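You operate a simulated robot arm through the tools that you are given. There is no shell and no other tool. Be economical: measure what you need, move in short steps, check, and stop when the job is done.

You are at the controls of a simulated two-armed robot. One attempt, no reset.

## Task
Bolt the orange pad plate down on the small white bench.
Fine: the gantry stays off; run both plate bolts down by hand, then the white torque wrench till each clicks; wrench back. Set down upright: white torque wrench.
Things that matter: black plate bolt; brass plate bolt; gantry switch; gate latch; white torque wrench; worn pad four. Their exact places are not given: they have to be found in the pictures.

Only the result counts: the job must be done as asked and must still hold three seconds after the hand-in. Knocking over, shifting, dropping, spilling or breaking anything else fails it.

## Robot
Two 7-joint arms with fingered hands on one trunk, on a base that drives. Base frame: it is fixed to the floor where the robot stands at the start and does not move with it; the origin is under the middle of the robot, x ahead of it, y to its left, z up; the surface under the hand at the start is at about z = 0.85. Units: m, degrees, N and s.
The left shoulder is at the start at [0.057, 0.158, 1.219], the right one opposite. With the tool pointing down near the work surface each hand reaches from about 0.38 to 0.84 m from the robot's upright axis, wherever it stands, measured 20 degrees to its own side. Places, roughly: black plate bolt [0.7, 0, 0.9]; brass plate bolt [0.6, 0, 0.9]; gantry switch [-1.1, -1.3, 1]; gate latch [0.9, -1.7, 0.8]. Payload 4 kg a hand.
The tool frame of a hand sits at the grasp point between the pads (the TCP): z along the fingers, y along the line on which they close. The tips reach 0.03 m beyond it. The gripper opens to 0.104 m. The gripper's body begins 0.035 m behind the TCP. The gripper is a hand of 4 fingers: y runs from the thumb to the fingers, the wrist lies at [-0.015, -0.104, -0.178] in the tool frame, and closing takes about 1.5 s.
Orientation is that of the tool frame in the base frame, as [roll, pitch, yaw] about the fixed x, y, z axes, in that order (R = Rz(yaw) Ry(pitch) Rx(roll)). With the fingers straight down and the wrist toward the robot, the tool's x, y and z point along [0, 1, 0], [1, 0, 0] and [0, 0, -1] of the base frame.

## Interface
- The arms move only by the tool arm_command. It takes "left_rows", "right_rows" or both (then of equal length, played together; a hand with none holds still); each is a list of rows, each a list of 7 numbers: the shift along the tool's x, y, z in cm, then the turn, a rotation vector about the tool's x, y, z in degrees, then the opening, from 0 (shut) to 1 (fully open). In form: [[dx, dy, dz, ax, ay, az, fingers], ...]. A call has 1 to 12 rows; each row shifts and turns the commanded pose from where the row before left it, along the tool's axes as they then stand. Each row takes 0.2 s and may step no farther than 0.05 m and 8.6 degrees from the row before; otherwise, or with a gripper value out of range, the whole call is refused. A pose out of reach is approached as far as the arm can. The call stops where the force on the tool passes 40 N (or 10 N more than at its start, if that is more) or the arm is blocked; 0.2 s more then pass. The fingers move at their own pace (about 0.045 m/s each) and stop on an object; they squeeze with about 28 N. The grip force told is the motor's: it shows also when the fingers shut on nothing. Time passes only in rows, and 0.2 s behind the last, so rows that do not move let the fingers close. It gives the time, the measured TCP pose, the force on the tool (base axes), the opening and the grip force at its end, in the units of the frame above (readings bear some noise), with the torque about the TCP (base axes, N m) and any sound that the robot's microphone picked up.
- Cameras (640 x 400 px; columns grow to the right, rows downward): "scene" is now at [0.1398, 0.0072, 1.3932]; the picture's right is [0.07, -1.00, -0.00], its down [-0.56, -0.04, -0.83] and it looks along [0.82, 0.06, -0.56] (base axes); focal length 288 px, centre (320, 200). "left" rides on the left gripper at [-0.061, -0.092, -0.13] in its tool frame; the picture's right is [-0.81, -0.27, 0.52], its down [0.53, -0.71, 0.46] and it looks along [0.24, 0.65, 0.72] (tool axes); focal length 275 px, centre (320, 200). "right" rides on the right gripper at [0.061, -0.092, -0.13] in its tool frame; the picture's right is [-0.81, 0.28, -0.52], its down [-0.53, -0.71, 0.45] and it looks along [-0.24, 0.64, 0.72] (tool axes); focal length 275 px, centre (320, 200).
- capture(camera): a new picture of that camera. The clock stands still meanwhile.
- move_column(by): slides the trunk up (or, below 0, down) by that many m; the arms and the scene camera ride with it, the base frame stays. It gives what a move gives, with no picture.
- base_move(legs): drives the robot by 1 to 6 legs, each [ahead, turn to the left] in m and degrees, along the robot's own axes; the way and the turn of a leg run together, so that a leg with both is an arc; at most 1.5 m and 180 degrees a leg. The arms and the cameras ride along, it lands a little off, and it stops where it bumps. It gives what a move gives.
- preshape(shape, hand): the hand has 4 fingers and takes this shape, open, in about a second: jaw (thumb against the fingers, like two jaws); tri (thumb and two fingers); tip (a fingertip pinch); poke (one finger out to press); point (the index stretched); flat (the hand flat); cup (the hand cupped); fist (a fist). The gripper value then closes the fingers along that shape, each until it touches; the sizes above hold for jaw. It gives what a move gives, with no picture.
- aim_head(pan, tilt): turns the head with the scene camera to pan (to the left, within 80 degrees either way) and tilt (down, from -29 to 69), counted from straight ahead of the robot. It gives what a move gives.
- pixel_to_xyz(camera, pixels): for up to 12 pixels [column, row] of the newest picture of that camera ("zoom" is the newest enlarged one), the place [x, y, z] in the base frame of the surface seen there, good to about 0.002 m. The clock stands still meanwhile.
- enlarge(camera, box): a new picture of the part [left, top, right, bottom] of that camera's present view, enlarged. The clock stands still meanwhile.
- hand_in(): hands the job in; it is judged then, once.

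Work in short steps. Measure before you move; look again where a grasp or a placing could have gone wrong, and mend it. You have 80 turns and 58 pictures in all, those below and enlarged ones among them. Open the grippers and draw the arms clear of the work before you hand the job in, unless the task says otherwise; then end with one line.

The tools are called after "Emit:" as a command line: name --argument value ..., lists and objects as JSON in quotes. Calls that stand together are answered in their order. arm_command: Moves the arms, as the interface text tells. Its arguments: {"type":"object","properties":{"left_rows":{"type":"array"},"right_rows":{"type":"array"}},"required":[]} The other tools are called the same way: move_column (by) slides the trunk up or down; preshape (shape, hand) gives the hand a shape; base_move (legs) drives the base; aim_head (pan, tilt) turns the head that bears the scene camera; capture (camera) takes a picture; pixel_to_xyz (camera, pixels) gives the place of the surface under pixels of a picture; enlarge (camera, box) takes an enlarged picture of a part of a camera's view; hand_in () hands the job in.

At the start:

```text
time: 0.0
left_position: [0.5181, 0.2388, 1.1548]
left_tcp_rot: [-180.0, -0.1, 90.0]
left_wrist_force: [-0.1, 0.9, 0.0]
left_ft_torque: [-0.01, -0.01, 0.0]
left_gripper_width: 0.1035
left_gripper_force: 0.1
left_shape: jaw
right_position: [0.5883, -0.1795, 1.1383]
right_tcp_rot: [179.9, 0.0, 89.9]
right_wrist_force: [-0.5, 0.8, 0.2]
right_ft_torque: [-0.01, 0.02, -0.04]
right_gripper_width: 0.1035
right_gripper_force: 0.1
right_shape: jaw
trunk travel left (down, up): [-0.425, 0.082]
robot x, y, heading: [0.0029, -0.0002, 0.0]
head pan, tilt: [4.2, 33.5]
```

scene: 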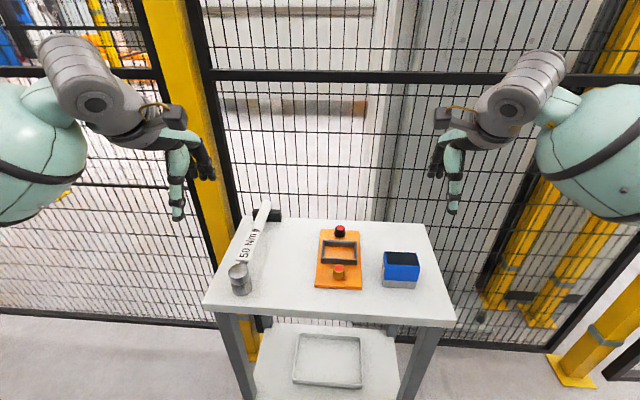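
right: 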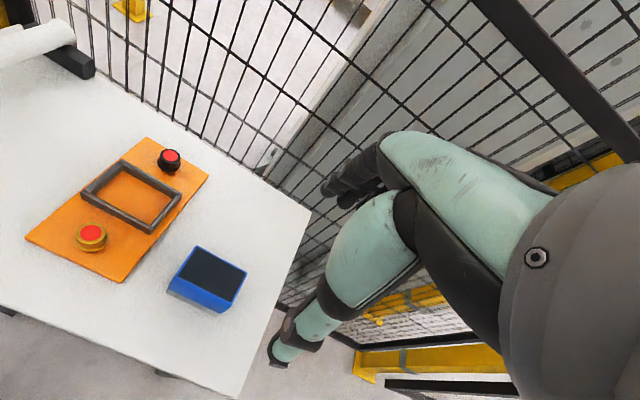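
left: 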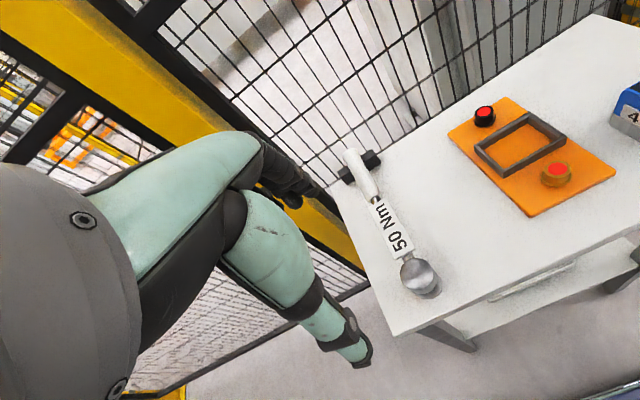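

I see the bench with the plate, two red-topped bolts (340,230) and (338,271), and the wrench at (255,245). First I'll enlarge the work area and measure.

Emit:
enlarge --camera "scene" --box '[200, 190, 460, 330]'

Emit:
pixel_to_xyz --camera "scene" --pixels '[[340, 228], [338, 268], [238, 268], [240, 290], [246, 255], [258, 225], [266, 204], [275, 214], [320, 285], [359, 287], [322, 233], [402, 258]]'

```text
2.46 times, centred on (330, 260) of scene
```

zoom: 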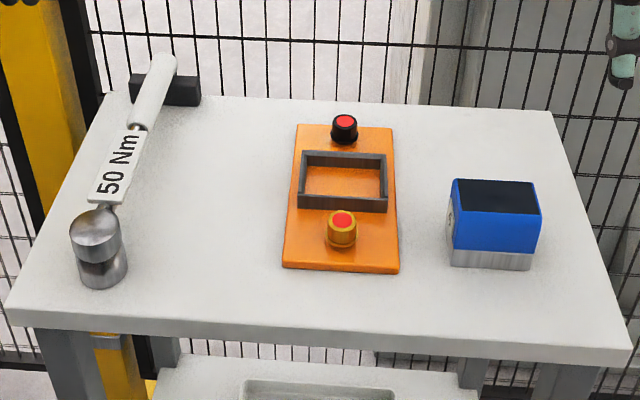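

```text
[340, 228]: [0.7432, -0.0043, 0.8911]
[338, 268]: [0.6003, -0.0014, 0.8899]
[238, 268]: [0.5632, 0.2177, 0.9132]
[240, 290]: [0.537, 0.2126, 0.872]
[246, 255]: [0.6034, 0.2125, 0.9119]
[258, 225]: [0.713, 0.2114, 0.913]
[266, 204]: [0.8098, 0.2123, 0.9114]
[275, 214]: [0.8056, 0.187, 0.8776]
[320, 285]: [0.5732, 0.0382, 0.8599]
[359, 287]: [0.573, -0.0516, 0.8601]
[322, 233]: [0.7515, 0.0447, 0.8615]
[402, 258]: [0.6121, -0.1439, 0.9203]
```

Bolts at about (0.60,0) and (0.743,-0.004), tops 0.89; wrench lies along x at y≈0.213. I zoom on the bolts and the wrench.

Emit:
enlarge --camera "right" --box '[20, 120, 260, 280]'

Emit:
enlarge --camera "left" --box '[320, 130, 480, 310]'

Emit:
pixel_to_xyz --camera "right" --pixels '[[169, 157], [90, 233], [180, 162], [104, 240], [76, 238], [90, 246], [169, 168], [130, 198], [110, 265], [160, 147]]'

Emit:
pixel_to_xyz --camera "left" --pixels '[[415, 270], [404, 270], [432, 270], [424, 292], [400, 247], [378, 209], [372, 192], [350, 155], [362, 180], [375, 158], [366, 172], [342, 170]]'

```text
2.50 times, centred on (140, 200) of right
```

zoom: 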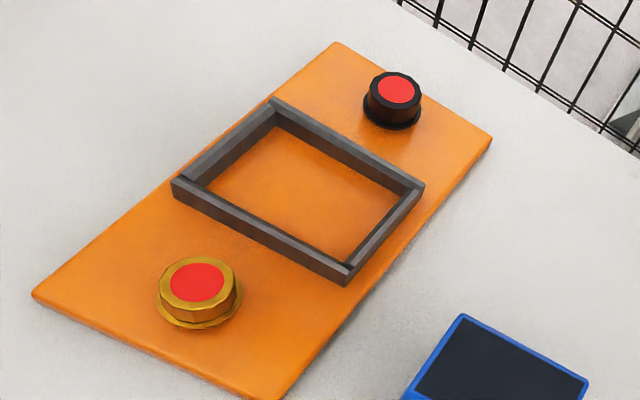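

```text
2.22 times, centred on (400, 220) of left
```

zoom: 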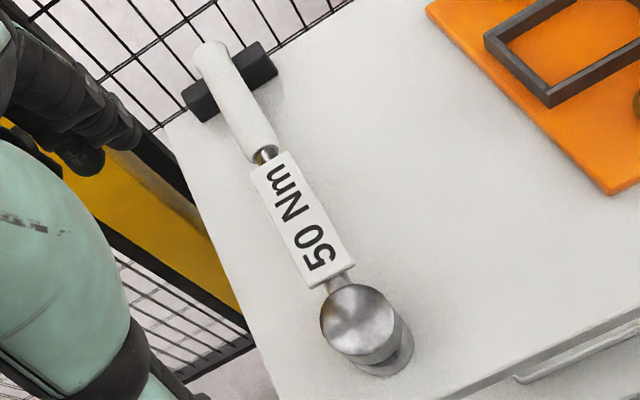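

```text
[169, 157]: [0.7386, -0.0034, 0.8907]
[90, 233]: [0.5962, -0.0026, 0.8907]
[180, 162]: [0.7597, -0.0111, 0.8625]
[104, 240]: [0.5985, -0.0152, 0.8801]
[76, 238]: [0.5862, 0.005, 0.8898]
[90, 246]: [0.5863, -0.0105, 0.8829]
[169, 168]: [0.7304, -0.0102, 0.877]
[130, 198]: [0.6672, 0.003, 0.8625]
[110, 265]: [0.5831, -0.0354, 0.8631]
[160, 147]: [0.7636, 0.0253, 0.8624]
```

```text
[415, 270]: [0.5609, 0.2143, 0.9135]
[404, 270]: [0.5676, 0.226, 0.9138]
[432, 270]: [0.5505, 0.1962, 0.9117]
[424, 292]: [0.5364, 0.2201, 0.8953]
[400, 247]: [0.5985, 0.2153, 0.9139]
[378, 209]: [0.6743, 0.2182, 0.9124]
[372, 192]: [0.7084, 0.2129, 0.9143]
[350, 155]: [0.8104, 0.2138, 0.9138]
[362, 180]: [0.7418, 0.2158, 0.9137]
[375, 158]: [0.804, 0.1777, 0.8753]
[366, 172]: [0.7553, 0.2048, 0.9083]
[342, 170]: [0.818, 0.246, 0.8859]
```

Bolt heads are about 30 mm across, centres near (0.597,-0.003) and (0.739,-0.004). I move the right hand above the brass bolt, turning it to yaw 150 so there is room for clockwise turning.

Emit:
arm_command --right_rows '[[4.4, 0.2, 1, 0, 0, 0, 0.55], [4.4, 0.2, 1, 0, 0, 0, 0.55], [4.4, 0.2, 1, 0, 0, 0, 0.55], [4.4, 0.3, 1, 0, 0, 0, 0.55], [0, 0, 1, 0, 0, -8, 0.55], [0, 0, 1, 0, 0, -8, 0.55], [0, 0, 1, 0, 0, -8, 0.55], [0, 0, 1, 0, 0, -8, 0.55], [0, 0, 1, 0, 0, -8, 0.55], [0, 0, 1, 0, 0, -8, 0.55], [0, 0, 1, 0, 0, -8, 0.55], [0, 0, 1, 0, 0, -8, 0.55]]'

Emit:
capture --camera "right"

Emit:
capture --camera "scene"

```text
time: 2.6
left_position: [0.5033, 0.2399, 1.1608]
left_tcp_rot: [179.4, -0.1, 90.1]
left_wrist_force: [-0.2, -0.5, 0.3]
left_ft_torque: [0.01, 0.02, -0.01]
left_gripper_width: 0.1038
left_gripper_force: 0.1
left_shape: jaw
right_position: [0.5833, -0.003, 1.0357]
right_tcp_rot: [179.5, 0.5, 146.1]
right_wrist_force: [0.4, 0.6, 0.3]
right_ft_torque: [0.02, 0.0, -0.01]
right_gripper_width: 0.0577
right_gripper_force: 0.1
right_shape: jaw
right hand out of reach, approached as far as the arm can: row 12
trunk travel left (down, up): [-0.425, 0.082]
robot x, y, heading: [-0.001, -0.0013, 0.2]
head pan, tilt: [4.2, 33.5]
```

```text
51 pictures are left
```

right: 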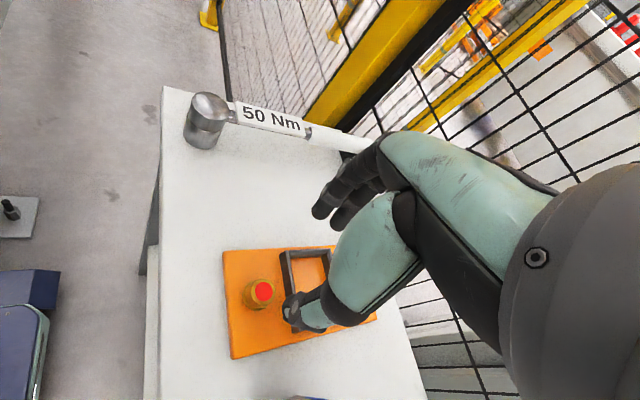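

```text
50 pictures are left
```

scene: 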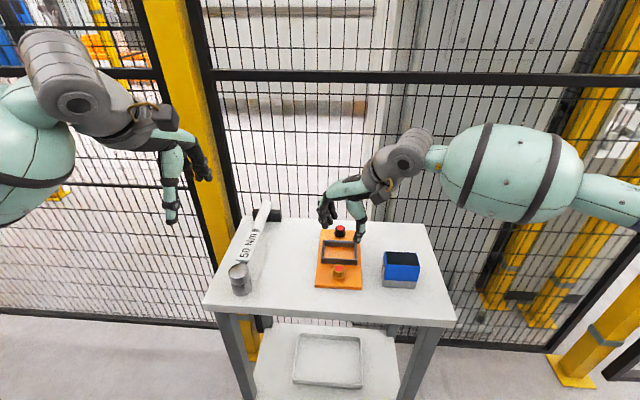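

The hand is above the brass bolt (measured 0.583, -0.003, yaw 146, just beyond reach on yaw). I turn back 8°, shift and come down to about z 0.95.

Emit:
arm_command --right_rows '[[0, 0, 1, 0, 0, 8, 0.55], [-0.6, 0.4, 2.5, 0, 0, 0, 0.55], [-0.6, 0.4, 2.5, 0, 0, 0, 0.55], [0, 0, 1, 0, 0, 0, 0.55], [0, 0, 0, 0, 0, 0, 0.55]]'

Emit:
capture --camera "right"

```text
time: 3.8
left_position: [0.5039, 0.241, 1.1618]
left_tcp_rot: [179.3, -0.1, 90.0]
left_wrist_force: [-0.1, -0.1, 0.2]
left_ft_torque: [0.02, -0.05, 0.0]
left_gripper_width: 0.1038
left_gripper_force: 0.1
left_shape: jaw
right_position: [0.5982, -0.0049, 0.9656]
right_tcp_rot: [179.5, 0.6, 137.8]
right_wrist_force: [-0.2, 0.0, 0.1]
right_ft_torque: [0.0, 0.02, -0.04]
right_gripper_width: 0.0577
right_gripper_force: 0.1
right_shape: jaw
trunk travel left (down, up): [-0.425, 0.082]
robot x, y, heading: [0.0022, -0.0002, -0.1]
head pan, tilt: [4.2, 33.5]
```

```text
49 pictures are left
```

right: 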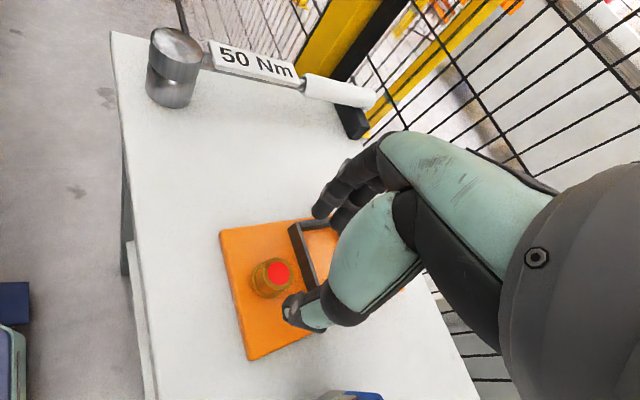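

The bolt shows at (272,275), right where the tool axis projects (281,274). I check where the dark frame stands so the fingers clear it.

Emit:
pixel_to_xyz --camera "right" --pixels '[[290, 230], [298, 250], [307, 280], [305, 224], [271, 270], [258, 285], [282, 285], [320, 206], [300, 310]]'

Emit:
enlarge --camera "right" --box '[220, 180, 380, 350]'

```text
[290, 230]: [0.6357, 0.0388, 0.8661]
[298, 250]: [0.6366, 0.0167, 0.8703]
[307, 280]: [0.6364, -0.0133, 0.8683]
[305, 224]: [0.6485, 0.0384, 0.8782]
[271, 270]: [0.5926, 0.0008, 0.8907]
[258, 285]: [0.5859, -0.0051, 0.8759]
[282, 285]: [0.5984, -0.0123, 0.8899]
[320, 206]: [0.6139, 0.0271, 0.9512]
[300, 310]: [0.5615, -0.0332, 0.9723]
```

```text
2.35 times, centred on (300, 265) of right
```

zoom: 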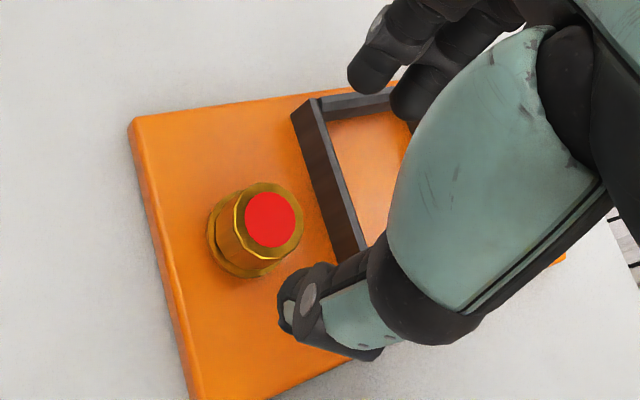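

Frame top is at ~0.878, near face x=0.636. I go down so the fingertips end at about 0.880 (TCP 0.910), above the frame, and close on the bolt head.

Emit:
arm_command --right_rows '[[0, 0, 1.5, 0, 0, 0, 0.55], [0, 0.1, 1.5, 0, 0, 0, 0.55], [0, 0, 1.5, 0, 0, 0, 0.55], [0, 0, 1.1, 0, 0, 0, 0.55], [0, 0, 0, 0, 0, 0, 0.4], [0, 0, 0, 0, 0, 0, 0.2], [0, 0, 0, 0, 0, 0, 0], [0, 0, 0, 0, 0, 0, 0], [0, 0, 0, 0, 0, 0, 0], [0, 0, 0, 0, 0, 0, 0]]'

Emit:
enlarge --camera "right" --box '[200, 130, 440, 330]'

```text
time: 6.0
left_position: [0.5035, 0.2393, 1.1621]
left_tcp_rot: [179.4, -0.1, 90.0]
left_wrist_force: [-0.2, 0.7, -0.8]
left_ft_torque: [0.02, -0.04, -0.02]
left_gripper_width: 0.1037
left_gripper_force: 0.2
left_shape: jaw
right_position: [0.6005, -0.0054, 0.9099]
right_tcp_rot: [179.6, 0.4, 137.9]
right_wrist_force: [-2.0, -3.4, -0.6]
right_ft_torque: [-0.01, 0.05, -0.05]
right_gripper_width: 0.0191
right_gripper_force: 28.4
right_shape: jaw
trunk travel left (down, up): [-0.425, 0.082]
robot x, y, heading: [-0.0028, 0.0011, -0.0]
head pan, tilt: [4.2, 33.5]
```

```text
2.00 times, centred on (320, 230) of right
```

zoom: 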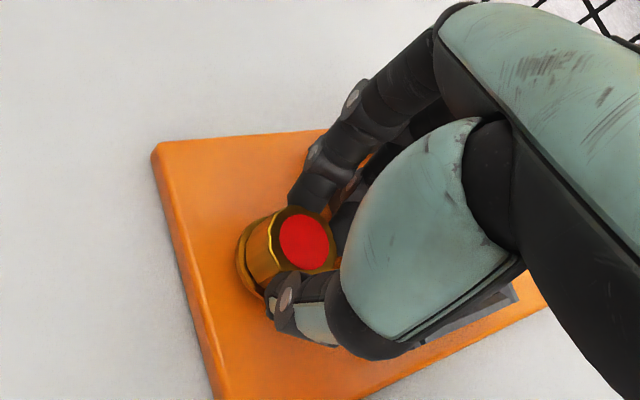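

Grip is 28 N and the bolt top (311,251) matches the tool axis (316,252), so the grip is centred. I turn clockwise about 80°.

Emit:
arm_command --right_rows '[[0, 0, 0, 0, 0, 8, 0], [0, 0, 0, 0, 0, 8, 0], [0, 0, 0, 0, 0, 8, 0], [0, 0, 0, 0, 0, 8, 0], [0, 0, 0, 0, 0, 8, 0], [0, 0, 0, 0, 0, 8, 0], [0, 0, 0, 0, 0, 8, 0], [0, 0, 0, 0, 0, 8, 0], [0, 0, 0, 0, 0, 8, 0], [0, 0, 0, 0, 0, 8, 0]]'

Emit:
enlarge --camera "right" --box '[200, 130, 440, 330]'

```text
time: 8.2
left_position: [0.5044, 0.2407, 1.1605]
left_tcp_rot: [179.3, -0.1, 90.0]
left_wrist_force: [0.6, 0.0, -0.4]
left_ft_torque: [0.0, 0.0, 0.0]
left_gripper_width: 0.104
left_gripper_force: 0.1
left_shape: jaw
right_position: [0.6011, -0.0055, 0.9083]
right_tcp_rot: [179.6, -0.2, 57.8]
right_wrist_force: [-8.5, 1.5, -19.0]
right_ft_torque: [0.07, 0.05, 0.1]
right_gripper_width: 0.0164
right_gripper_force: 28.1
right_shape: jaw
trunk travel left (down, up): [-0.425, 0.082]
robot x, y, heading: [-0.0004, -0.0011, 0.3]
head pan, tilt: [4.2, 33.5]
```

```text
2.00 times, centred on (320, 230) of right
```

zoom: 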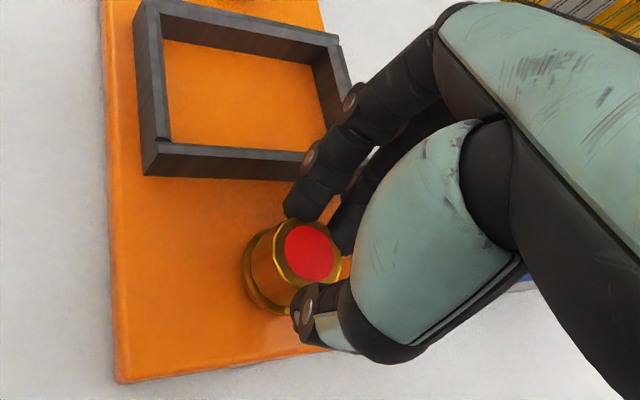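

The tool is pulled down 19 N: the bolt is running down with the grip. I check the bolt's centre and height now.

Emit:
pixel_to_xyz --camera "zoom" --pixels '[[309, 252], [278, 240], [310, 227], [308, 278], [330, 252], [262, 300], [245, 350]]'

```text
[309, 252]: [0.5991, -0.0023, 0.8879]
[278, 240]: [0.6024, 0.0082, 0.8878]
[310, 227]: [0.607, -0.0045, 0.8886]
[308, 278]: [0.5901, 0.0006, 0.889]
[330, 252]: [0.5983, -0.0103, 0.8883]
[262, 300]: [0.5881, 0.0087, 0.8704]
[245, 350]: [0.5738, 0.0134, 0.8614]
```

Bolt top dropped to 0.8884, so it is threading down. Open slightly, recentre and ratchet back 80°.

Emit:
arm_command --right_rows '[[0, 0, 0, 0, 0, 0, 0.4], [0, 0, 0, 0, 0, 0, 0.4], [0.2, -0.3, 0, 0, 0, -8, 0.4], [0, 0, 0, 0, 0, -8, 0.4], [0, 0, 0, 0, 0, -8, 0.4], [0, 0, 0, 0, 0, -8, 0.4], [0, 0, 0, 0, 0, -8, 0.4], [0, 0, 0, 0, 0, -8, 0.4], [0, 0, 0, 0, 0, -8, 0.4], [0, 0, 0, 0, 0, -8, 0.4], [0, 0, 0, 0, 0, -8, 0.4], [0, 0, 0, 0, 0, -8, 0.4]]'

Emit:
arm_command --right_rows '[[0, 0, 0.1, 0, 0, 0, 0], [0, 0, 0, 0, 0, 0, 0], [0, 0, 0, 0, 0, 0, 0], [0, 0, 0, 0, 0, 8.5, 0], [0, 0, 0, 0, 0, 8.5, 0], [0, 0, 0, 0, 0, 8.5, 0], [0, 0, 0, 0, 0, 8.5, 0], [0, 0, 0, 0, 0, 8.5, 0], [0, 0, 0, 0, 0, 8.5, 0], [0, 0, 0, 0, 0, 8.5, 0], [0, 0, 0, 0, 0, 8.5, 0], [0, 0, 0, 0, 0, 8.5, 0]]'

Emit:
enlarge --camera "right" --box '[200, 130, 440, 330]'

Emit:
pixel_to_xyz --camera "zoom" --pixels '[[309, 252], [300, 245], [310, 235]]'

```text
time: 10.8
left_position: [0.5042, 0.2402, 1.1606]
left_tcp_rot: [179.4, -0.1, 89.9]
left_wrist_force: [0.4, -0.2, 0.6]
left_ft_torque: [0.03, 0.0, 0.04]
left_gripper_width: 0.1039
left_gripper_force: 0.1
left_shape: jaw
right_position: [0.6, -0.0014, 0.9093]
right_tcp_rot: [179.4, 0.5, 138.0]
right_wrist_force: [-0.2, 0.0, 0.2]
right_ft_torque: [0.0, 0.0, 0.02]
right_gripper_width: 0.0413
right_gripper_force: 0.0
right_shape: jaw
trunk travel left (down, up): [-0.425, 0.082]
robot x, y, heading: [-0.0002, -0.0009, 0.1]
head pan, tilt: [4.2, 33.5]
```

```text
time: 13.4
left_position: [0.5051, 0.2401, 1.1624]
left_tcp_rot: [179.4, -0.1, 90.0]
left_wrist_force: [0.3, -1.7, 0.0]
left_ft_torque: [-0.01, -0.02, 0.03]
left_gripper_width: 0.1039
left_gripper_force: 0.2
left_shape: jaw
right_position: [0.5997, -0.0021, 0.9072]
right_tcp_rot: [179.5, -0.3, 61.1]
right_wrist_force: [1.4, -3.0, -12.1]
right_ft_torque: [-0.08, -0.1, 0.07]
right_gripper_width: 0.0189
right_gripper_force: 27.7
right_shape: jaw
trunk travel left (down, up): [-0.425, 0.082]
robot x, y, heading: [0.0007, 0.0038, -0.2]
head pan, tilt: [4.2, 33.5]
```

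```text
2.00 times, centred on (320, 230) of right
```

zoom: 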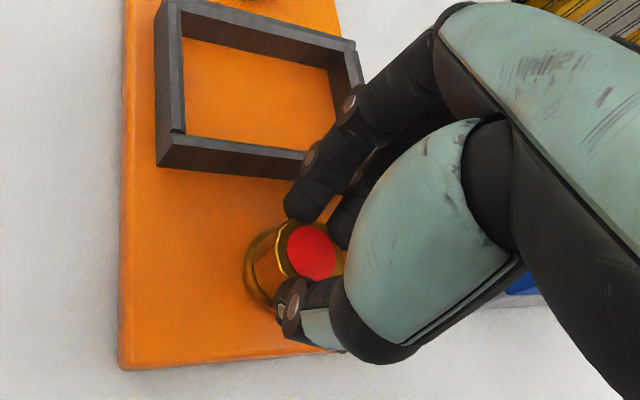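

```text
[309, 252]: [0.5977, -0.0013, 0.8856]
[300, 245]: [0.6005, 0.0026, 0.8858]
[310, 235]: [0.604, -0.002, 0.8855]
```

Bolt top now 0.8856, continuing down. Another ratchet cycle, following down 2 mm.

Emit:
arm_command --right_rows '[[0, 0, 0, 0, 0, 0, 0.4], [0, 0, 0, 0, 0, 0, 0.4], [0, -0.1, 0, 0, 0, -8, 0.4], [0, 0, 0, 0, 0, -8, 0.4], [0, 0, 0, 0, 0, -8, 0.4], [0, 0, 0, 0, 0, -8, 0.4], [0, 0, 0, 0, 0, -8, 0.4], [0, 0, 0, 0, 0, -8, 0.4], [0, 0, 0, 0, 0, -8, 0.4], [0, 0, 0, 0, 0, -8, 0.4], [0, 0, 0, 0, 0, -8, 0.4], [0, 0, 0, 0, 0, 0, 0.4]]'

Emit:
arm_command --right_rows '[[0, 0, 0.2, 0, 0, 0, 0], [0, 0, 0, 0, 0, 0, 0], [0, 0, 0, 0, 0, 0, 0], [0, 0, 0, 0, 0, 8.5, 0], [0, 0, 0, 0, 0, 8.5, 0], [0, 0, 0, 0, 0, 8.5, 0], [0, 0, 0, 0, 0, 8.5, 0], [0, 0, 0, 0, 0, 8.5, 0], [0, 0, 0, 0, 0, 8.5, 0], [0, 0, 0, 0, 0, 8.5, 0], [0, 0, 0, 0, 0, 8.5, 0], [0, 0, 0, 0, 0, 8.5, 0]]'

Emit:
enlarge --camera "right" --box '[200, 130, 440, 330]'

Emit:
pixel_to_xyz --camera "zoom" --pixels '[[309, 252], [300, 245], [310, 235]]'

```text
time: 16.0
left_position: [0.5038, 0.2396, 1.1602]
left_tcp_rot: [179.3, -0.1, 90.0]
left_wrist_force: [-0.5, -0.1, -0.2]
left_ft_torque: [0.01, 0.0, 0.01]
left_gripper_width: 0.104
left_gripper_force: 0.0
left_shape: jaw
right_position: [0.599, -0.002, 0.9086]
right_tcp_rot: [179.4, 0.5, 133.5]
right_wrist_force: [-1.2, -0.8, -0.3]
right_ft_torque: [0.01, -0.01, 0.03]
right_gripper_width: 0.0412
right_gripper_force: 0.0
right_shape: jaw
trunk travel left (down, up): [-0.425, 0.082]
robot x, y, heading: [0.0023, 0.0007, -0.1]
head pan, tilt: [4.2, 33.5]
```

```text
time: 18.6
left_position: [0.5052, 0.2408, 1.161]
left_tcp_rot: [179.4, -0.2, 90.0]
left_wrist_force: [-0.1, 0.3, -0.7]
left_ft_torque: [-0.01, -0.03, 0.0]
left_gripper_width: 0.1037
left_gripper_force: 0.1
left_shape: jaw
right_position: [0.5997, 0.0018, 0.908]
right_tcp_rot: [179.2, -0.5, 56.8]
right_wrist_force: [10.6, 4.8, 9.7]
right_ft_torque: [0.04, -0.45, 0.3]
right_gripper_width: 0.0169
right_gripper_force: 27.8
right_shape: jaw
trunk travel left (down, up): [-0.425, 0.082]
robot x, y, heading: [0.0051, 0.0009, 0.2]
head pan, tilt: [4.2, 33.5]
```

```text
2.00 times, centred on (320, 230) of right
```

zoom: 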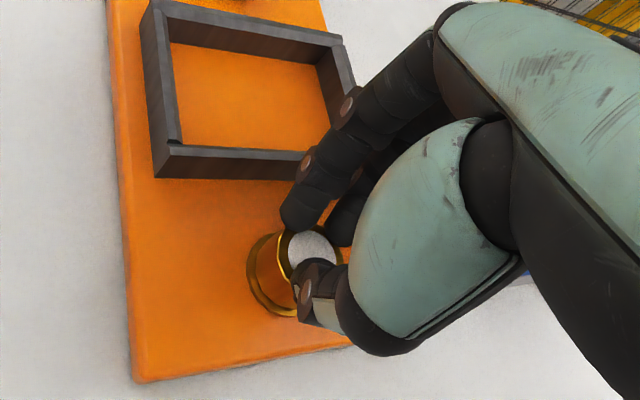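

```text
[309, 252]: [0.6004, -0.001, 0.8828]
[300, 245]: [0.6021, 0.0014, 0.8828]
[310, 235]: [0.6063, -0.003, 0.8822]
```

The brass bolt's marker turned from red to grey: it is run down. I release, lift, turn back and go above the black bolt.

Emit:
arm_command --right_rows '[[0, 0, 0, 0, 0, 0, 0.5], [0, 0, 0, 0, 0, 0, 0.5], [0, 0, -3, 0, 0, 0, 0.5], [0, 0, -3, 0, 0, 0, 0.5], [0, 0, 0, 0, 0, -8, 0.5], [0, 0, 0, 0, 0, -8, 0.5], [0, 0, 0, 0, 0, -8, 0.5], [0, 0, 0, 0, 0, -8, 0.5], [0, 0, 0, 0, 0, -8, 0.5], [0, 0, 0, 0, 0, -8, 0.5], [0, 0, 0, 0, 0, -8, 0.5], [0, 0, 0, 0, 0, -8, 0.5]]'

Emit:
arm_command --right_rows '[[-1.9, 2.95, 0, 0, 0, 0, 0.5], [-1.9, 2.95, 0, 0, 0, 0, 0.5], [-1.9, 2.95, 0, 0, 0, 0, 0.5], [-1.9, 2.95, 0, 0, 0, 0, 0.5], [0, 0, 0, 0, 0, 0, 0.5], [0, 0, 0, 0, 0, 0, 0.5]]'

Emit:
enlarge --camera "right" --box '[160, 130, 400, 350]'

```text
time: 21.2
left_position: [0.5039, 0.2408, 1.1625]
left_tcp_rot: [179.3, -0.2, 90.0]
left_wrist_force: [0.6, 0.5, -0.3]
left_ft_torque: [0.0, 0.0, -0.02]
left_gripper_width: 0.1035
left_gripper_force: 0.1
left_shape: jaw
right_position: [0.5967, -0.0003, 0.9681]
right_tcp_rot: [179.3, 0.4, 121.0]
right_wrist_force: [-0.2, 0.9, 0.5]
right_ft_torque: [0.02, 0.02, 0.0]
right_gripper_width: 0.0516
right_gripper_force: 0.0
right_shape: jaw
trunk travel left (down, up): [-0.425, 0.082]
robot x, y, heading: [0.0005, -0.0013, -0.2]
head pan, tilt: [4.2, 33.5]
```

```text
time: 22.6
left_position: [0.503, 0.2402, 1.1619]
left_tcp_rot: [179.2, -0.1, 90.0]
left_wrist_force: [0.0, -0.5, -0.6]
left_ft_torque: [0.0, 0.04, -0.06]
left_gripper_width: 0.104
left_gripper_force: 0.0
left_shape: jaw
right_position: [0.7405, -0.0043, 0.9671]
right_tcp_rot: [179.5, 0.3, 121.0]
right_wrist_force: [0.0, 0.4, 0.6]
right_ft_torque: [0.0, -0.02, -0.02]
right_gripper_width: 0.0519
right_gripper_force: 0.0
right_shape: jaw
trunk travel left (down, up): [-0.425, 0.082]
robot x, y, heading: [0.003, -0.0012, 0.1]
head pan, tilt: [4.2, 33.5]
```

```text
1.82 times, centred on (280, 240) of right
```

zoom: 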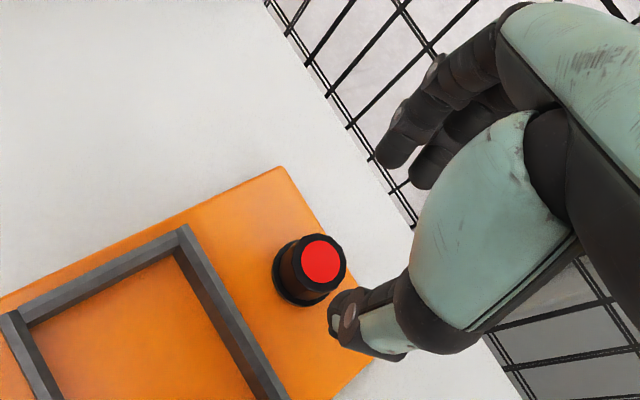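

Bolt at zoom (320,262) is on the tool axis; I measure its centre.

Emit:
pixel_to_xyz --camera "zoom" --pixels '[[320, 262], [302, 262], [340, 262], [320, 243], [320, 282], [200, 260], [250, 340]]'

```text
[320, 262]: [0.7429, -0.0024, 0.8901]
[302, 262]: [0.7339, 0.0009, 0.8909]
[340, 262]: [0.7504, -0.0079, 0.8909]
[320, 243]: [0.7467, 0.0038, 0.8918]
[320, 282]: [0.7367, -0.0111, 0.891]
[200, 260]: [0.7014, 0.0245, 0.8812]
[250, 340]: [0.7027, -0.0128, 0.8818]
```

Centre (0.742,-0.004), top 0.891. Descend 5.6 cm, grip and turn.

Emit:
arm_command --right_rows '[[0, 0.1, 2, 0, 0, 0, 0.45], [0, 0, 2, 0, 0, 0, 0.45], [0, 0, 1.6, 0, 0, 0, 0.45], [0, 0, 0, 0, 0, 0, 0.2], [0, 0, 0, 0, 0, 0, 0], [0, 0, 0, 0, 0, 0, 0], [0, 0, 0, 0, 0, 0, 0], [0, 0, 0, 0, 0, 0, 0]]'

Emit:
arm_command --right_rows '[[0, 0, 0, 0, 0, 8, 0], [0, 0, 0, 0, 0, 8, 0], [0, 0, 0, 0, 0, 8, 0], [0, 0, 0, 0, 0, 8, 0], [0, 0, 0, 0, 0, 8, 0], [0, 0, 0, 0, 0, 8, 0], [0, 0, 0, 0, 0, 8, 0], [0, 0, 0, 0, 0, 8, 0], [0, 0, 0, 0, 0, 8, 0], [0, 0, 0, 0, 0, 8, 0]]'

Emit:
enlarge --camera "right" --box '[200, 130, 440, 330]'

Emit:
pixel_to_xyz --camera "zoom" --pixels '[[309, 252], [300, 245], [310, 235]]'

```text
time: 24.4
left_position: [0.5042, 0.2397, 1.1609]
left_tcp_rot: [179.2, 0.0, 89.9]
left_wrist_force: [0.9, 0.3, -0.2]
left_ft_torque: [0.01, -0.01, 0.03]
left_gripper_width: 0.104
left_gripper_force: 0.0
left_shape: jaw
right_position: [0.7412, -0.0048, 0.9283]
right_tcp_rot: [179.5, 0.3, 120.8]
right_wrist_force: [-0.1, 0.1, 0.2]
right_ft_torque: [0.01, 0.0, 0.02]
right_gripper_width: 0.0
right_gripper_force: 28.3
right_shape: jaw
right hand out of reach, approached as far as the arm can: row 2, 3
trunk travel left (down, up): [-0.425, 0.082]
robot x, y, heading: [0.0005, 0.0019, -0.0]
head pan, tilt: [4.2, 33.5]
```

```text
time: 26.6
left_position: [0.5029, 0.2392, 1.1614]
left_tcp_rot: [179.3, 0.0, 90.0]
left_wrist_force: [0.2, -0.2, -0.3]
left_ft_torque: [-0.01, 0.02, 0.0]
left_gripper_width: 0.104
left_gripper_force: 0.1
left_shape: jaw
right_position: [0.7251, -0.0111, 0.9307]
right_tcp_rot: [179.7, -0.2, 40.8]
right_wrist_force: [-0.8, 0.5, 0.4]
right_ft_torque: [0.02, 0.04, -0.01]
right_gripper_width: 0.0
right_gripper_force: 27.4
right_shape: jaw
right hand out of reach, approached as far as the arm can: row 9, 10
trunk travel left (down, up): [-0.425, 0.082]
robot x, y, heading: [-0.0016, 0.0034, -0.2]
head pan, tilt: [4.2, 33.5]
```

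```text
2.00 times, centred on (320, 230) of right
```

zoom: 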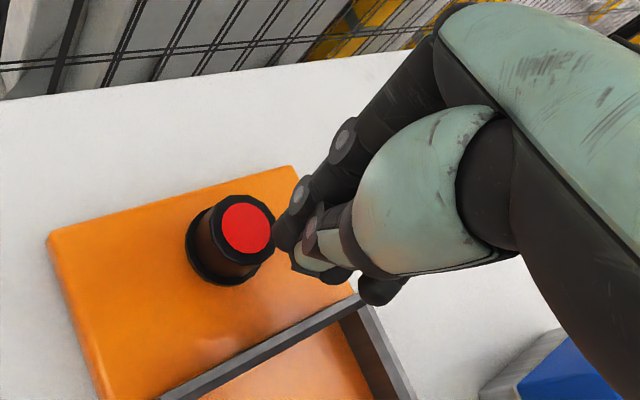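

```text
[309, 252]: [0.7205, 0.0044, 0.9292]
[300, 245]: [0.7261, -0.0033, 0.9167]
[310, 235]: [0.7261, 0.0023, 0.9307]
```

Black bolt was out of reach at that height, so the fingers closed on nothing above it. I lift, reopen, turn back, then lower the trunk 0.1 m.

Emit:
arm_command --right_rows '[[0, 0, -3, 0, 0, 0, 0.45], [0, 0, -3, 0, 0, -8, 0.45], [0, 0, -3, 0, 0, -8, 0.45], [0, 0, -3, 0, 0, -8, 0.45], [0, 0, 0, 0, 0, -8, 0.45], [0, 0, 0, 0, 0, -8, 0.45], [0, 0, 0, 0, 0, -8, 0.45], [0, 0, 0, 0, 0, -8, 0.45], [0, 0, 0, 0, 0, -8, 0.45]]'

Emit:
move_column --by -0.1

```text
time: 27.2
left_position: [0.4867, 0.2405, 1.1688]
left_tcp_rot: [178.4, -0.2, 90.0]
left_wrist_force: [-0.2, 0.6, -0.4]
left_ft_torque: [-0.05, -0.01, -0.01]
left_gripper_width: 0.1036
left_gripper_force: 0.0
left_shape: jaw
right_position: [0.7046, -0.0191, 1.0017]
right_tcp_rot: [178.7, -1.0, 47.8]
right_wrist_force: [-0.4, 0.3, 0.4]
right_ft_torque: [-0.03, -0.01, -0.02]
right_gripper_width: 0.0468
right_gripper_force: 0.1
right_shape: jaw
trunk travel left (down, up): [-0.425, 0.082]
robot x, y, heading: [-0.0022, -0.0001, -0.0]
head pan, tilt: [4.2, 33.5]
stopped in row 3 (right hand): the arm was blocked; the commanded pose is now the measured one
```

```text
time: 28.6
left_position: [0.489, 0.2401, 1.0669]
left_tcp_rot: [178.5, -0.2, 90.0]
left_wrist_force: [0.2, 0.5, 0.2]
left_ft_torque: [-0.01, 0.0, 0.03]
left_gripper_width: 0.104
left_gripper_force: 0.2
left_shape: jaw
right_position: [0.7056, -0.0202, 0.8993]
right_tcp_rot: [178.8, -1.0, 47.8]
right_wrist_force: [0.0, 1.5, 0.3]
right_ft_torque: [-0.01, 0.02, -0.03]
right_gripper_width: 0.0469
right_gripper_force: 0.2
right_shape: jaw
trunk travel left (down, up): [-0.325, 0.182]
robot x, y, heading: [-0.0014, -0.0049, 0.0]
head pan, tilt: [4.2, 33.5]
```

The lift was blocked early, so the hand came lower than wanted (0.899); forces are near zero. I lift straight up and look.

Emit:
arm_command --right_rows '[[0, 0, -2, 0, 0, 0, 0.45], [0, 0, -2, 0, 0, 0, 0.45], [0, 0, -2, 0, 0, 0, 0.45], [0, 0, -1, 0, 0, 0, 0.45]]'

Emit:
capture --camera "right"

Emit:
capture --camera "scene"

```text
time: 29.6
left_position: [0.4893, 0.2392, 1.0666]
left_tcp_rot: [178.6, -0.3, 90.2]
left_wrist_force: [-1.3, -1.1, 0.3]
left_ft_torque: [-0.02, 0.01, 0.01]
left_gripper_width: 0.1038
left_gripper_force: 0.1
left_shape: jaw
right_position: [0.7047, -0.02, 0.9698]
right_tcp_rot: [178.9, -1.0, 47.9]
right_wrist_force: [1.1, 0.5, 1.1]
right_ft_torque: [0.01, 0.02, 0.04]
right_gripper_width: 0.0466
right_gripper_force: 0.2
right_shape: jaw
trunk travel left (down, up): [-0.325, 0.182]
robot x, y, heading: [-0.0009, -0.0037, 0.1]
head pan, tilt: [4.2, 33.5]
```

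```text
41 pictures are left
```

right: 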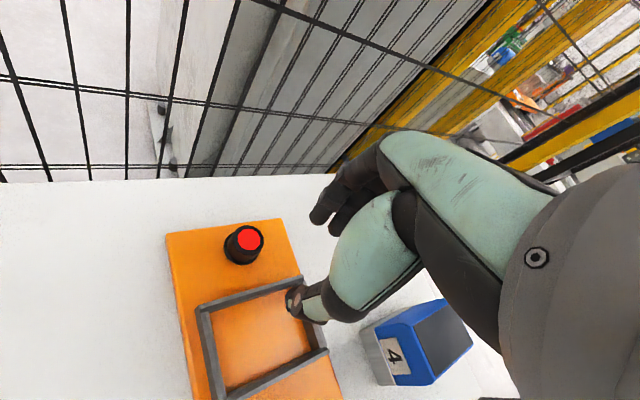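

```text
40 pictures are left
```

scene: 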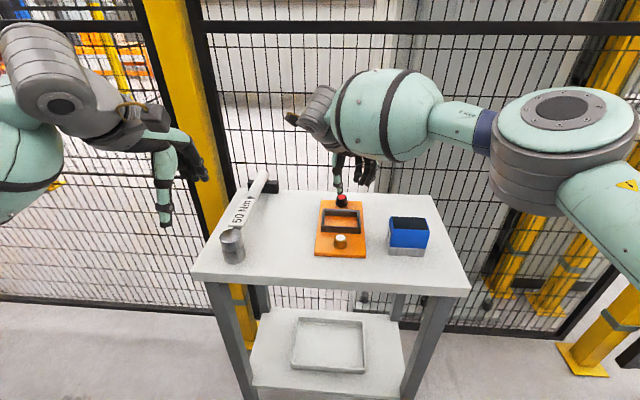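

Nothing was disturbed. I move over the black bolt and turn back to yaw ~120 at z 0.97.

Emit:
arm_command --right_rows '[[1.8, 0.9, 0, 0, 0, 0, 0.45], [1.9, 0.8, 0, 0, 0, 0, 0.45], [0, 0, 0, 0, 0, -8, 0.45], [0, 0, 0, 0, 0, -8, 0.45], [0, 0, 0, 0, 0, -8, 0.45], [0, 0, 0, 0, 0, -8, 0.45], [0, 0, 0, 0, 0, -8, 0.45], [0, 0, 0, 0, 0, -8, 0.45], [0, 0, 0, 0, 0, -8, 0.45], [0, 0, 0, 0, 0, -8, 0.45], [0, 0, 0, 0, 0, -8, 0.45], [0, 0, 0, 0, 0, 0, 0.45]]'

```text
time: 32.2
left_position: [0.488, 0.2416, 1.0662]
left_tcp_rot: [178.6, -0.2, 90.1]
left_wrist_force: [0.9, -0.7, -0.1]
left_ft_torque: [-0.01, 0.01, 0.0]
left_gripper_width: 0.1038
left_gripper_force: 0.1
left_shape: jaw
right_position: [0.736, -0.0075, 0.9686]
right_tcp_rot: [178.7, 0.7, 119.9]
right_wrist_force: [0.0, 0.3, -0.1]
right_ft_torque: [0.02, -0.02, -0.01]
right_gripper_width: 0.0466
right_gripper_force: 0.1
right_shape: jaw
right hand out of reach, approached as far as the arm can: row 2
trunk travel left (down, up): [-0.325, 0.182]
robot x, y, heading: [0.0017, -0.0005, -0.1]
head pan, tilt: [4.2, 33.5]
```

Now 6 mm short; I shift along tool y and descend to z≈0.911, still open.

Emit:
arm_command --right_rows '[[0, 0.7, 0, 0, 0, 0, 0.45], [0, 0, 2, 0, 0, 0, 0.45], [0, 0, 2, 0, 0, 0, 0.45], [0, 0, 1.8, 0, 0, 0, 0.45], [0, 0, 0, 0, 0, 0, 0.45]]'

Emit:
enlarge --camera "right" --box '[200, 130, 440, 330]'

Emit:
pixel_to_xyz --camera "zoom" --pixels '[[309, 245], [300, 245], [310, 235]]'

```text
time: 33.4
left_position: [0.4904, 0.2404, 1.068]
left_tcp_rot: [178.6, -0.2, 90.0]
left_wrist_force: [0.0, 0.1, -0.1]
left_ft_torque: [0.0, 0.02, 0.01]
left_gripper_width: 0.1037
left_gripper_force: 0.0
left_shape: jaw
right_position: [0.7439, -0.0042, 0.9102]
right_tcp_rot: [178.8, 0.7, 119.8]
right_wrist_force: [0.4, -0.9, -0.8]
right_ft_torque: [0.0, 0.01, 0.01]
right_gripper_width: 0.0467
right_gripper_force: 0.1
right_shape: jaw
trunk travel left (down, up): [-0.325, 0.182]
robot x, y, heading: [-0.0002, -0.0048, -0.0]
head pan, tilt: [4.2, 33.5]
```

```text
2.00 times, centred on (320, 230) of right
```

zoom: 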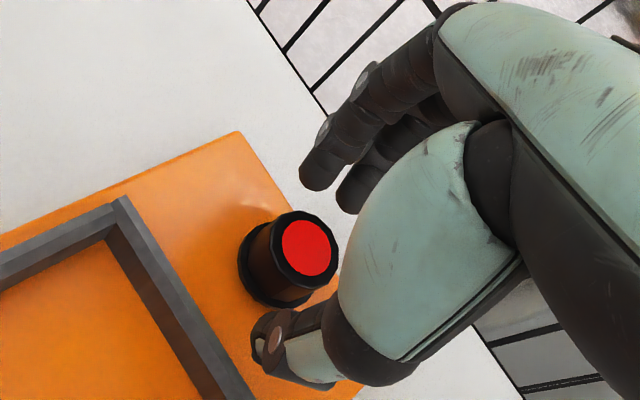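

```text
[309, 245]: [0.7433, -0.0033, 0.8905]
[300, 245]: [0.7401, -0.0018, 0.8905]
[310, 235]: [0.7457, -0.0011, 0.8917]
```

Well aligned (bolt top at zoom (309,248)). I close and turn clockwise; ~70° so yaw stays within reach.

Emit:
arm_command --right_rows '[[0, 0, 0, 0, 0, 0, 0], [0, 0, 0, 0, 0, 0, 0], [0, 0, 0, 0, 0, 0, 0], [0, 0, 0, 0, 0, 0, 0], [0, 0, 0, 0, 0, 8, 0], [0, 0, 0, 0, 0, 8, 0], [0, 0, 0, 0, 0, 8, 0], [0, 0, 0, 0, 0, 8, 0], [0, 0, 0, 0, 0, 8, 0], [0, 0, 0, 0, 0, 8, 0], [0, 0, 0, 0, 0, 0, 0]]'

```text
time: 35.8
left_position: [0.4887, 0.2402, 1.0672]
left_tcp_rot: [178.7, -0.1, 90.1]
left_wrist_force: [1.0, -0.2, 0.3]
left_ft_torque: [0.01, -0.01, 0.0]
left_gripper_width: 0.1038
left_gripper_force: 0.0
left_shape: jaw
right_position: [0.7422, -0.005, 0.9099]
right_tcp_rot: [178.7, -0.4, 71.8]
right_wrist_force: [-7.0, -1.1, -13.5]
right_ft_torque: [-0.05, 0.09, 0.07]
right_gripper_width: 0.0175
right_gripper_force: 28.0
right_shape: jaw
trunk travel left (down, up): [-0.325, 0.182]
robot x, y, heading: [0.0033, -0.002, -0.2]
head pan, tilt: [4.2, 33.5]
```

It turned 48° with the downward pull of threading. Ratchet back 64° to yaw ~136 and turn again.

Emit:
arm_command --right_rows '[[0, 0, 0, 0, 0, 0, 0.4], [0, 0, 0, 0, 0, 0, 0.4], [0, 0, 0, 0, 0, -8, 0.4], [0, 0, 0, 0, 0, -8, 0.4], [0, 0, 0, 0, 0, -8, 0.4], [0, 0, 0, 0, 0, -8, 0.4], [0, 0, 0, 0, 0, -8, 0.4], [0, 0, 0, 0, 0, -8, 0.4], [0, 0, 0, 0, 0, -8, 0.4], [0, 0, 0, 0, 0, -8, 0.4], [0, 0, 0, 0, 0, 0, 0.4]]'

Emit:
arm_command --right_rows '[[0, 0, 0, 0, 0, 0, 0], [0, 0, 0, 0, 0, 0, 0], [0, 0, 0, 0, 0, 0, 0], [0, 0, 0, 0, 0, 8.5, 0], [0, 0, 0, 0, 0, 8.5, 0], [0, 0, 0, 0, 0, 8.5, 0], [0, 0, 0, 0, 0, 8.5, 0], [0, 0, 0, 0, 0, 8.5, 0], [0, 0, 0, 0, 0, 8.5, 0], [0, 0, 0, 0, 0, 8.5, 0], [0, 0, 0, 0, 0, 8.5, 0], [0, 0, 0, 0, 0, 0, 0]]'

Emit:
enlarge --camera "right" --box '[200, 130, 440, 330]'

Emit:
pixel_to_xyz --camera "zoom" --pixels '[[309, 250], [300, 245], [310, 235]]'

```text
time: 38.2
left_position: [0.4887, 0.2392, 1.0669]
left_tcp_rot: [178.6, -0.2, 90.1]
left_wrist_force: [0.6, -0.5, 0.0]
left_ft_torque: [-0.02, 0.03, 0.02]
left_gripper_width: 0.1041
left_gripper_force: 0.1
left_shape: jaw
right_position: [0.7426, -0.0048, 0.9112]
right_tcp_rot: [178.8, 0.8, 119.9]
right_wrist_force: [0.3, -1.3, -0.9]
right_ft_torque: [0.04, -0.03, 0.02]
right_gripper_width: 0.0412
right_gripper_force: 0.1
right_shape: jaw
right hand out of reach, approached as far as the arm can: row 9, 10
trunk travel left (down, up): [-0.325, 0.182]
robot x, y, heading: [0.0028, 0.0061, 0.2]
head pan, tilt: [4.2, 33.5]
```

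```text
time: 40.8
left_position: [0.489, 0.24, 1.0677]
left_tcp_rot: [178.5, -0.3, 90.0]
left_wrist_force: [-0.4, 0.4, -0.3]
left_ft_torque: [-0.04, 0.01, 0.0]
left_gripper_width: 0.1039
left_gripper_force: 0.0
left_shape: jaw
right_position: [0.7464, -0.0058, 0.9146]
right_tcp_rot: [178.6, -1.0, 51.7]
right_wrist_force: [7.6, -4.6, 15.1]
right_ft_torque: [-0.13, -0.34, 0.03]
right_gripper_width: 0.0149
right_gripper_force: 28.7
right_shape: jaw
right hand out of reach, approached as far as the arm can: row 11
trunk travel left (down, up): [-0.325, 0.182]
robot x, y, heading: [-0.0012, 0.001, 0.1]
head pan, tilt: [4.2, 33.5]
```

```text
2.00 times, centred on (320, 230) of right
```

zoom: 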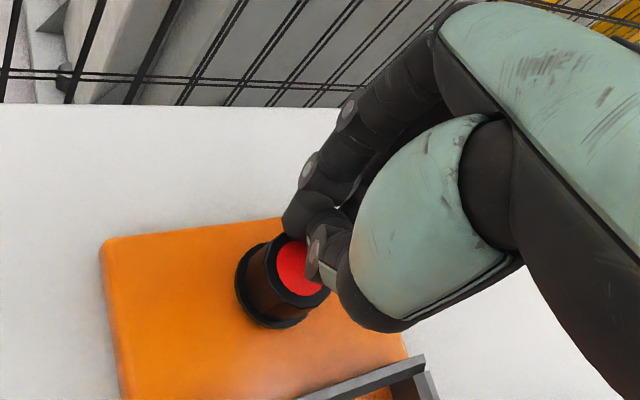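

```text
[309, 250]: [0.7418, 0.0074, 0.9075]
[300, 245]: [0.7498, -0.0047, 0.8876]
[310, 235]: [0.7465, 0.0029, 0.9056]
```

The grip rode up (z 0.9146) near the reach limit; the bolt is at ~0.888, still red. I reopen, turn back to ~116 and check the pose.

Emit:
arm_command --right_rows '[[0, 0, 0, 0, 0, 0, 0.4], [0, 0, 0, 0, 0, 0, 0.4], [0, 0, 0, 0, 0, -8, 0.4], [0, 0, 0, 0, 0, -8, 0.4], [0, 0, 0, 0, 0, -8, 0.4], [0, 0, 0, 0, 0, -8, 0.4], [0, 0, 0, 0, 0, -8, 0.4], [0, 0, 0, 0, 0, -8, 0.4], [0, 0, 0, 0, 0, -8, 0.4], [0, 0, 0, 0, 0, -8, 0.4], [0, 0, 0, 0, 0, 0, 0.4]]'

Emit:
enlarge --camera "right" --box '[200, 130, 440, 330]'

Emit:
pixel_to_xyz --camera "zoom" --pixels '[[309, 250], [285, 250], [330, 250], [305, 228], [305, 275], [245, 285]]'

```text
time: 43.2
left_position: [0.4898, 0.2403, 1.068]
left_tcp_rot: [178.5, -0.2, 90.1]
left_wrist_force: [0.1, -0.1, -0.4]
left_ft_torque: [0.01, -0.02, 0.02]
left_gripper_width: 0.1035
left_gripper_force: 0.0
left_shape: jaw
right_position: [0.7391, -0.0063, 0.9112]
right_tcp_rot: [178.7, 0.5, 115.9]
right_wrist_force: [0.2, -1.0, -0.1]
right_ft_torque: [-0.02, 0.02, -0.01]
right_gripper_width: 0.0415
right_gripper_force: 0.1
right_shape: jaw
trunk travel left (down, up): [-0.325, 0.182]
robot x, y, heading: [-0.0011, 0.0, -0.0]
head pan, tilt: [4.2, 33.5]
```

```text
2.00 times, centred on (320, 230) of right
```

zoom: 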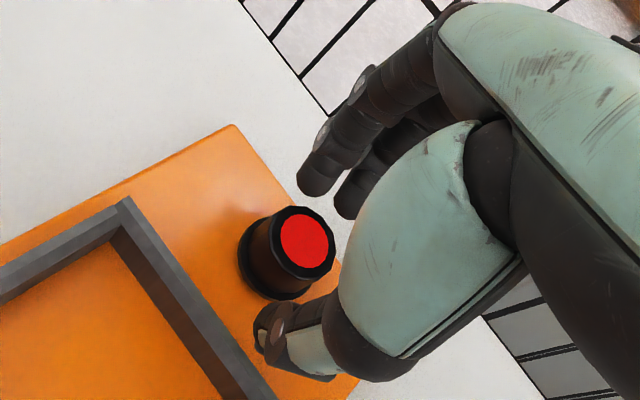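

```text
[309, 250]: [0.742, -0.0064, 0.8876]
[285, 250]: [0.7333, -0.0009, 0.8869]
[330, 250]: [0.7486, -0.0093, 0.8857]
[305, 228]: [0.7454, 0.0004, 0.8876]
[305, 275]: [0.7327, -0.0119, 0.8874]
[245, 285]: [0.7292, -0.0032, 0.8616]
```

Bolt centre (0.7415,-0.004), top 0.8876. Shift 3 mm, lower 4 mm, grip and turn 60°.

Emit:
arm_command --right_rows '[[0.1, 0.3, 0.4, 0, 0, 0, 0.4], [0, 0, 0, 0, 0, 0, 0], [0, 0, 0, 0, 0, 0, 0], [0, 0, 0, 0, 0, 0, 0], [0, 0, 0, 0, 0, 8, 0], [0, 0, 0, 0, 0, 8, 0], [0, 0, 0, 0, 0, 8, 0], [0, 0, 0, 0, 0, 8, 0], [0, 0, 0, 0, 0, 8, 0], [0, 0, 0, 0, 0, 8, 0], [0, 0, 0, 0, 0, 8, 0], [0, 0, 0, 0, 0, 0, 0]]'

Emit:
arm_command --right_rows '[[0, 0, 0, 0, 0, 0, 0.4], [0, 0, 0, 0, 0, 0, 0.4], [0, 0, 0, 0, 0, -8, 0.4], [0, 0, 0, 0, 0, -8, 0.4], [0, 0, 0, 0, 0, -8, 0.4], [0, 0, 0, 0, 0, -8, 0.4], [0, 0, 0, 0, 0, -8, 0.4], [0, 0, 0, 0, 0, -8, 0.4], [0, 0, 0, 0, 0, -8, 0.4], [0, 0, 0, 0, 0, 0, 0.4]]'

Emit:
enlarge --camera "right" --box '[200, 130, 440, 330]'

Emit:
pixel_to_xyz --camera "zoom" --pixels '[[309, 250], [285, 250], [330, 250], [305, 228], [305, 275], [245, 285]]'

```text
time: 45.8
left_position: [0.4895, 0.2399, 1.067]
left_tcp_rot: [178.6, -0.2, 90.0]
left_wrist_force: [-1.0, -0.9, 0.0]
left_ft_torque: [0.0, 0.01, -0.02]
left_gripper_width: 0.1038
left_gripper_force: 0.0
left_shape: jaw
right_position: [0.7436, -0.0023, 0.906]
right_tcp_rot: [178.8, -0.6, 59.7]
right_wrist_force: [-10.0, 2.2, -12.8]
right_ft_torque: [0.04, 0.2, -0.01]
right_gripper_width: 0.0175
right_gripper_force: 27.9
right_shape: jaw
trunk travel left (down, up): [-0.325, 0.182]
robot x, y, heading: [-0.0001, 0.0033, 0.1]
head pan, tilt: [4.2, 33.5]
```

```text
time: 48.0
left_position: [0.4903, 0.2402, 1.0672]
left_tcp_rot: [178.6, -0.3, 90.0]
left_wrist_force: [-0.6, -0.3, -0.5]
left_ft_torque: [0.01, 0.02, 0.02]
left_gripper_width: 0.1038
left_gripper_force: 0.0
left_shape: jaw
right_position: [0.7423, -0.0033, 0.9061]
right_tcp_rot: [178.7, 0.6, 115.9]
right_wrist_force: [-0.6, 0.1, 0.2]
right_ft_torque: [-0.01, -0.01, 0.01]
right_gripper_width: 0.0413
right_gripper_force: 0.0
right_shape: jaw
trunk travel left (down, up): [-0.325, 0.182]
robot x, y, heading: [-0.0022, -0.0028, -0.1]
head pan, tilt: [4.2, 33.5]
```

```text
2.00 times, centred on (320, 230) of right
```

zoom: 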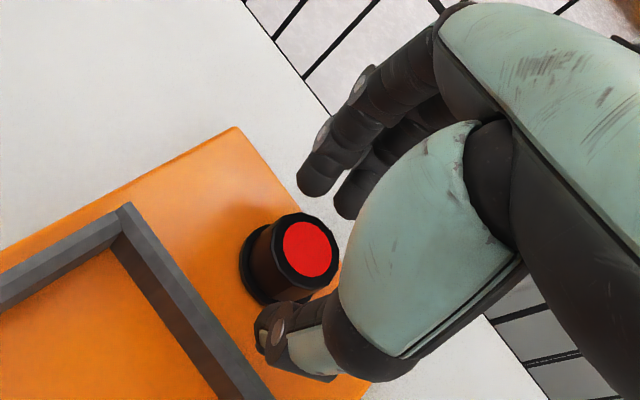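

```text
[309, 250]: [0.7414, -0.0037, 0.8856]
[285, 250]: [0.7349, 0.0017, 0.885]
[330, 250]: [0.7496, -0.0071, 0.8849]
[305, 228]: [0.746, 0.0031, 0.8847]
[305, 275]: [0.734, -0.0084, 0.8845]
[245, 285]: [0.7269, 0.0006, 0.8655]
```

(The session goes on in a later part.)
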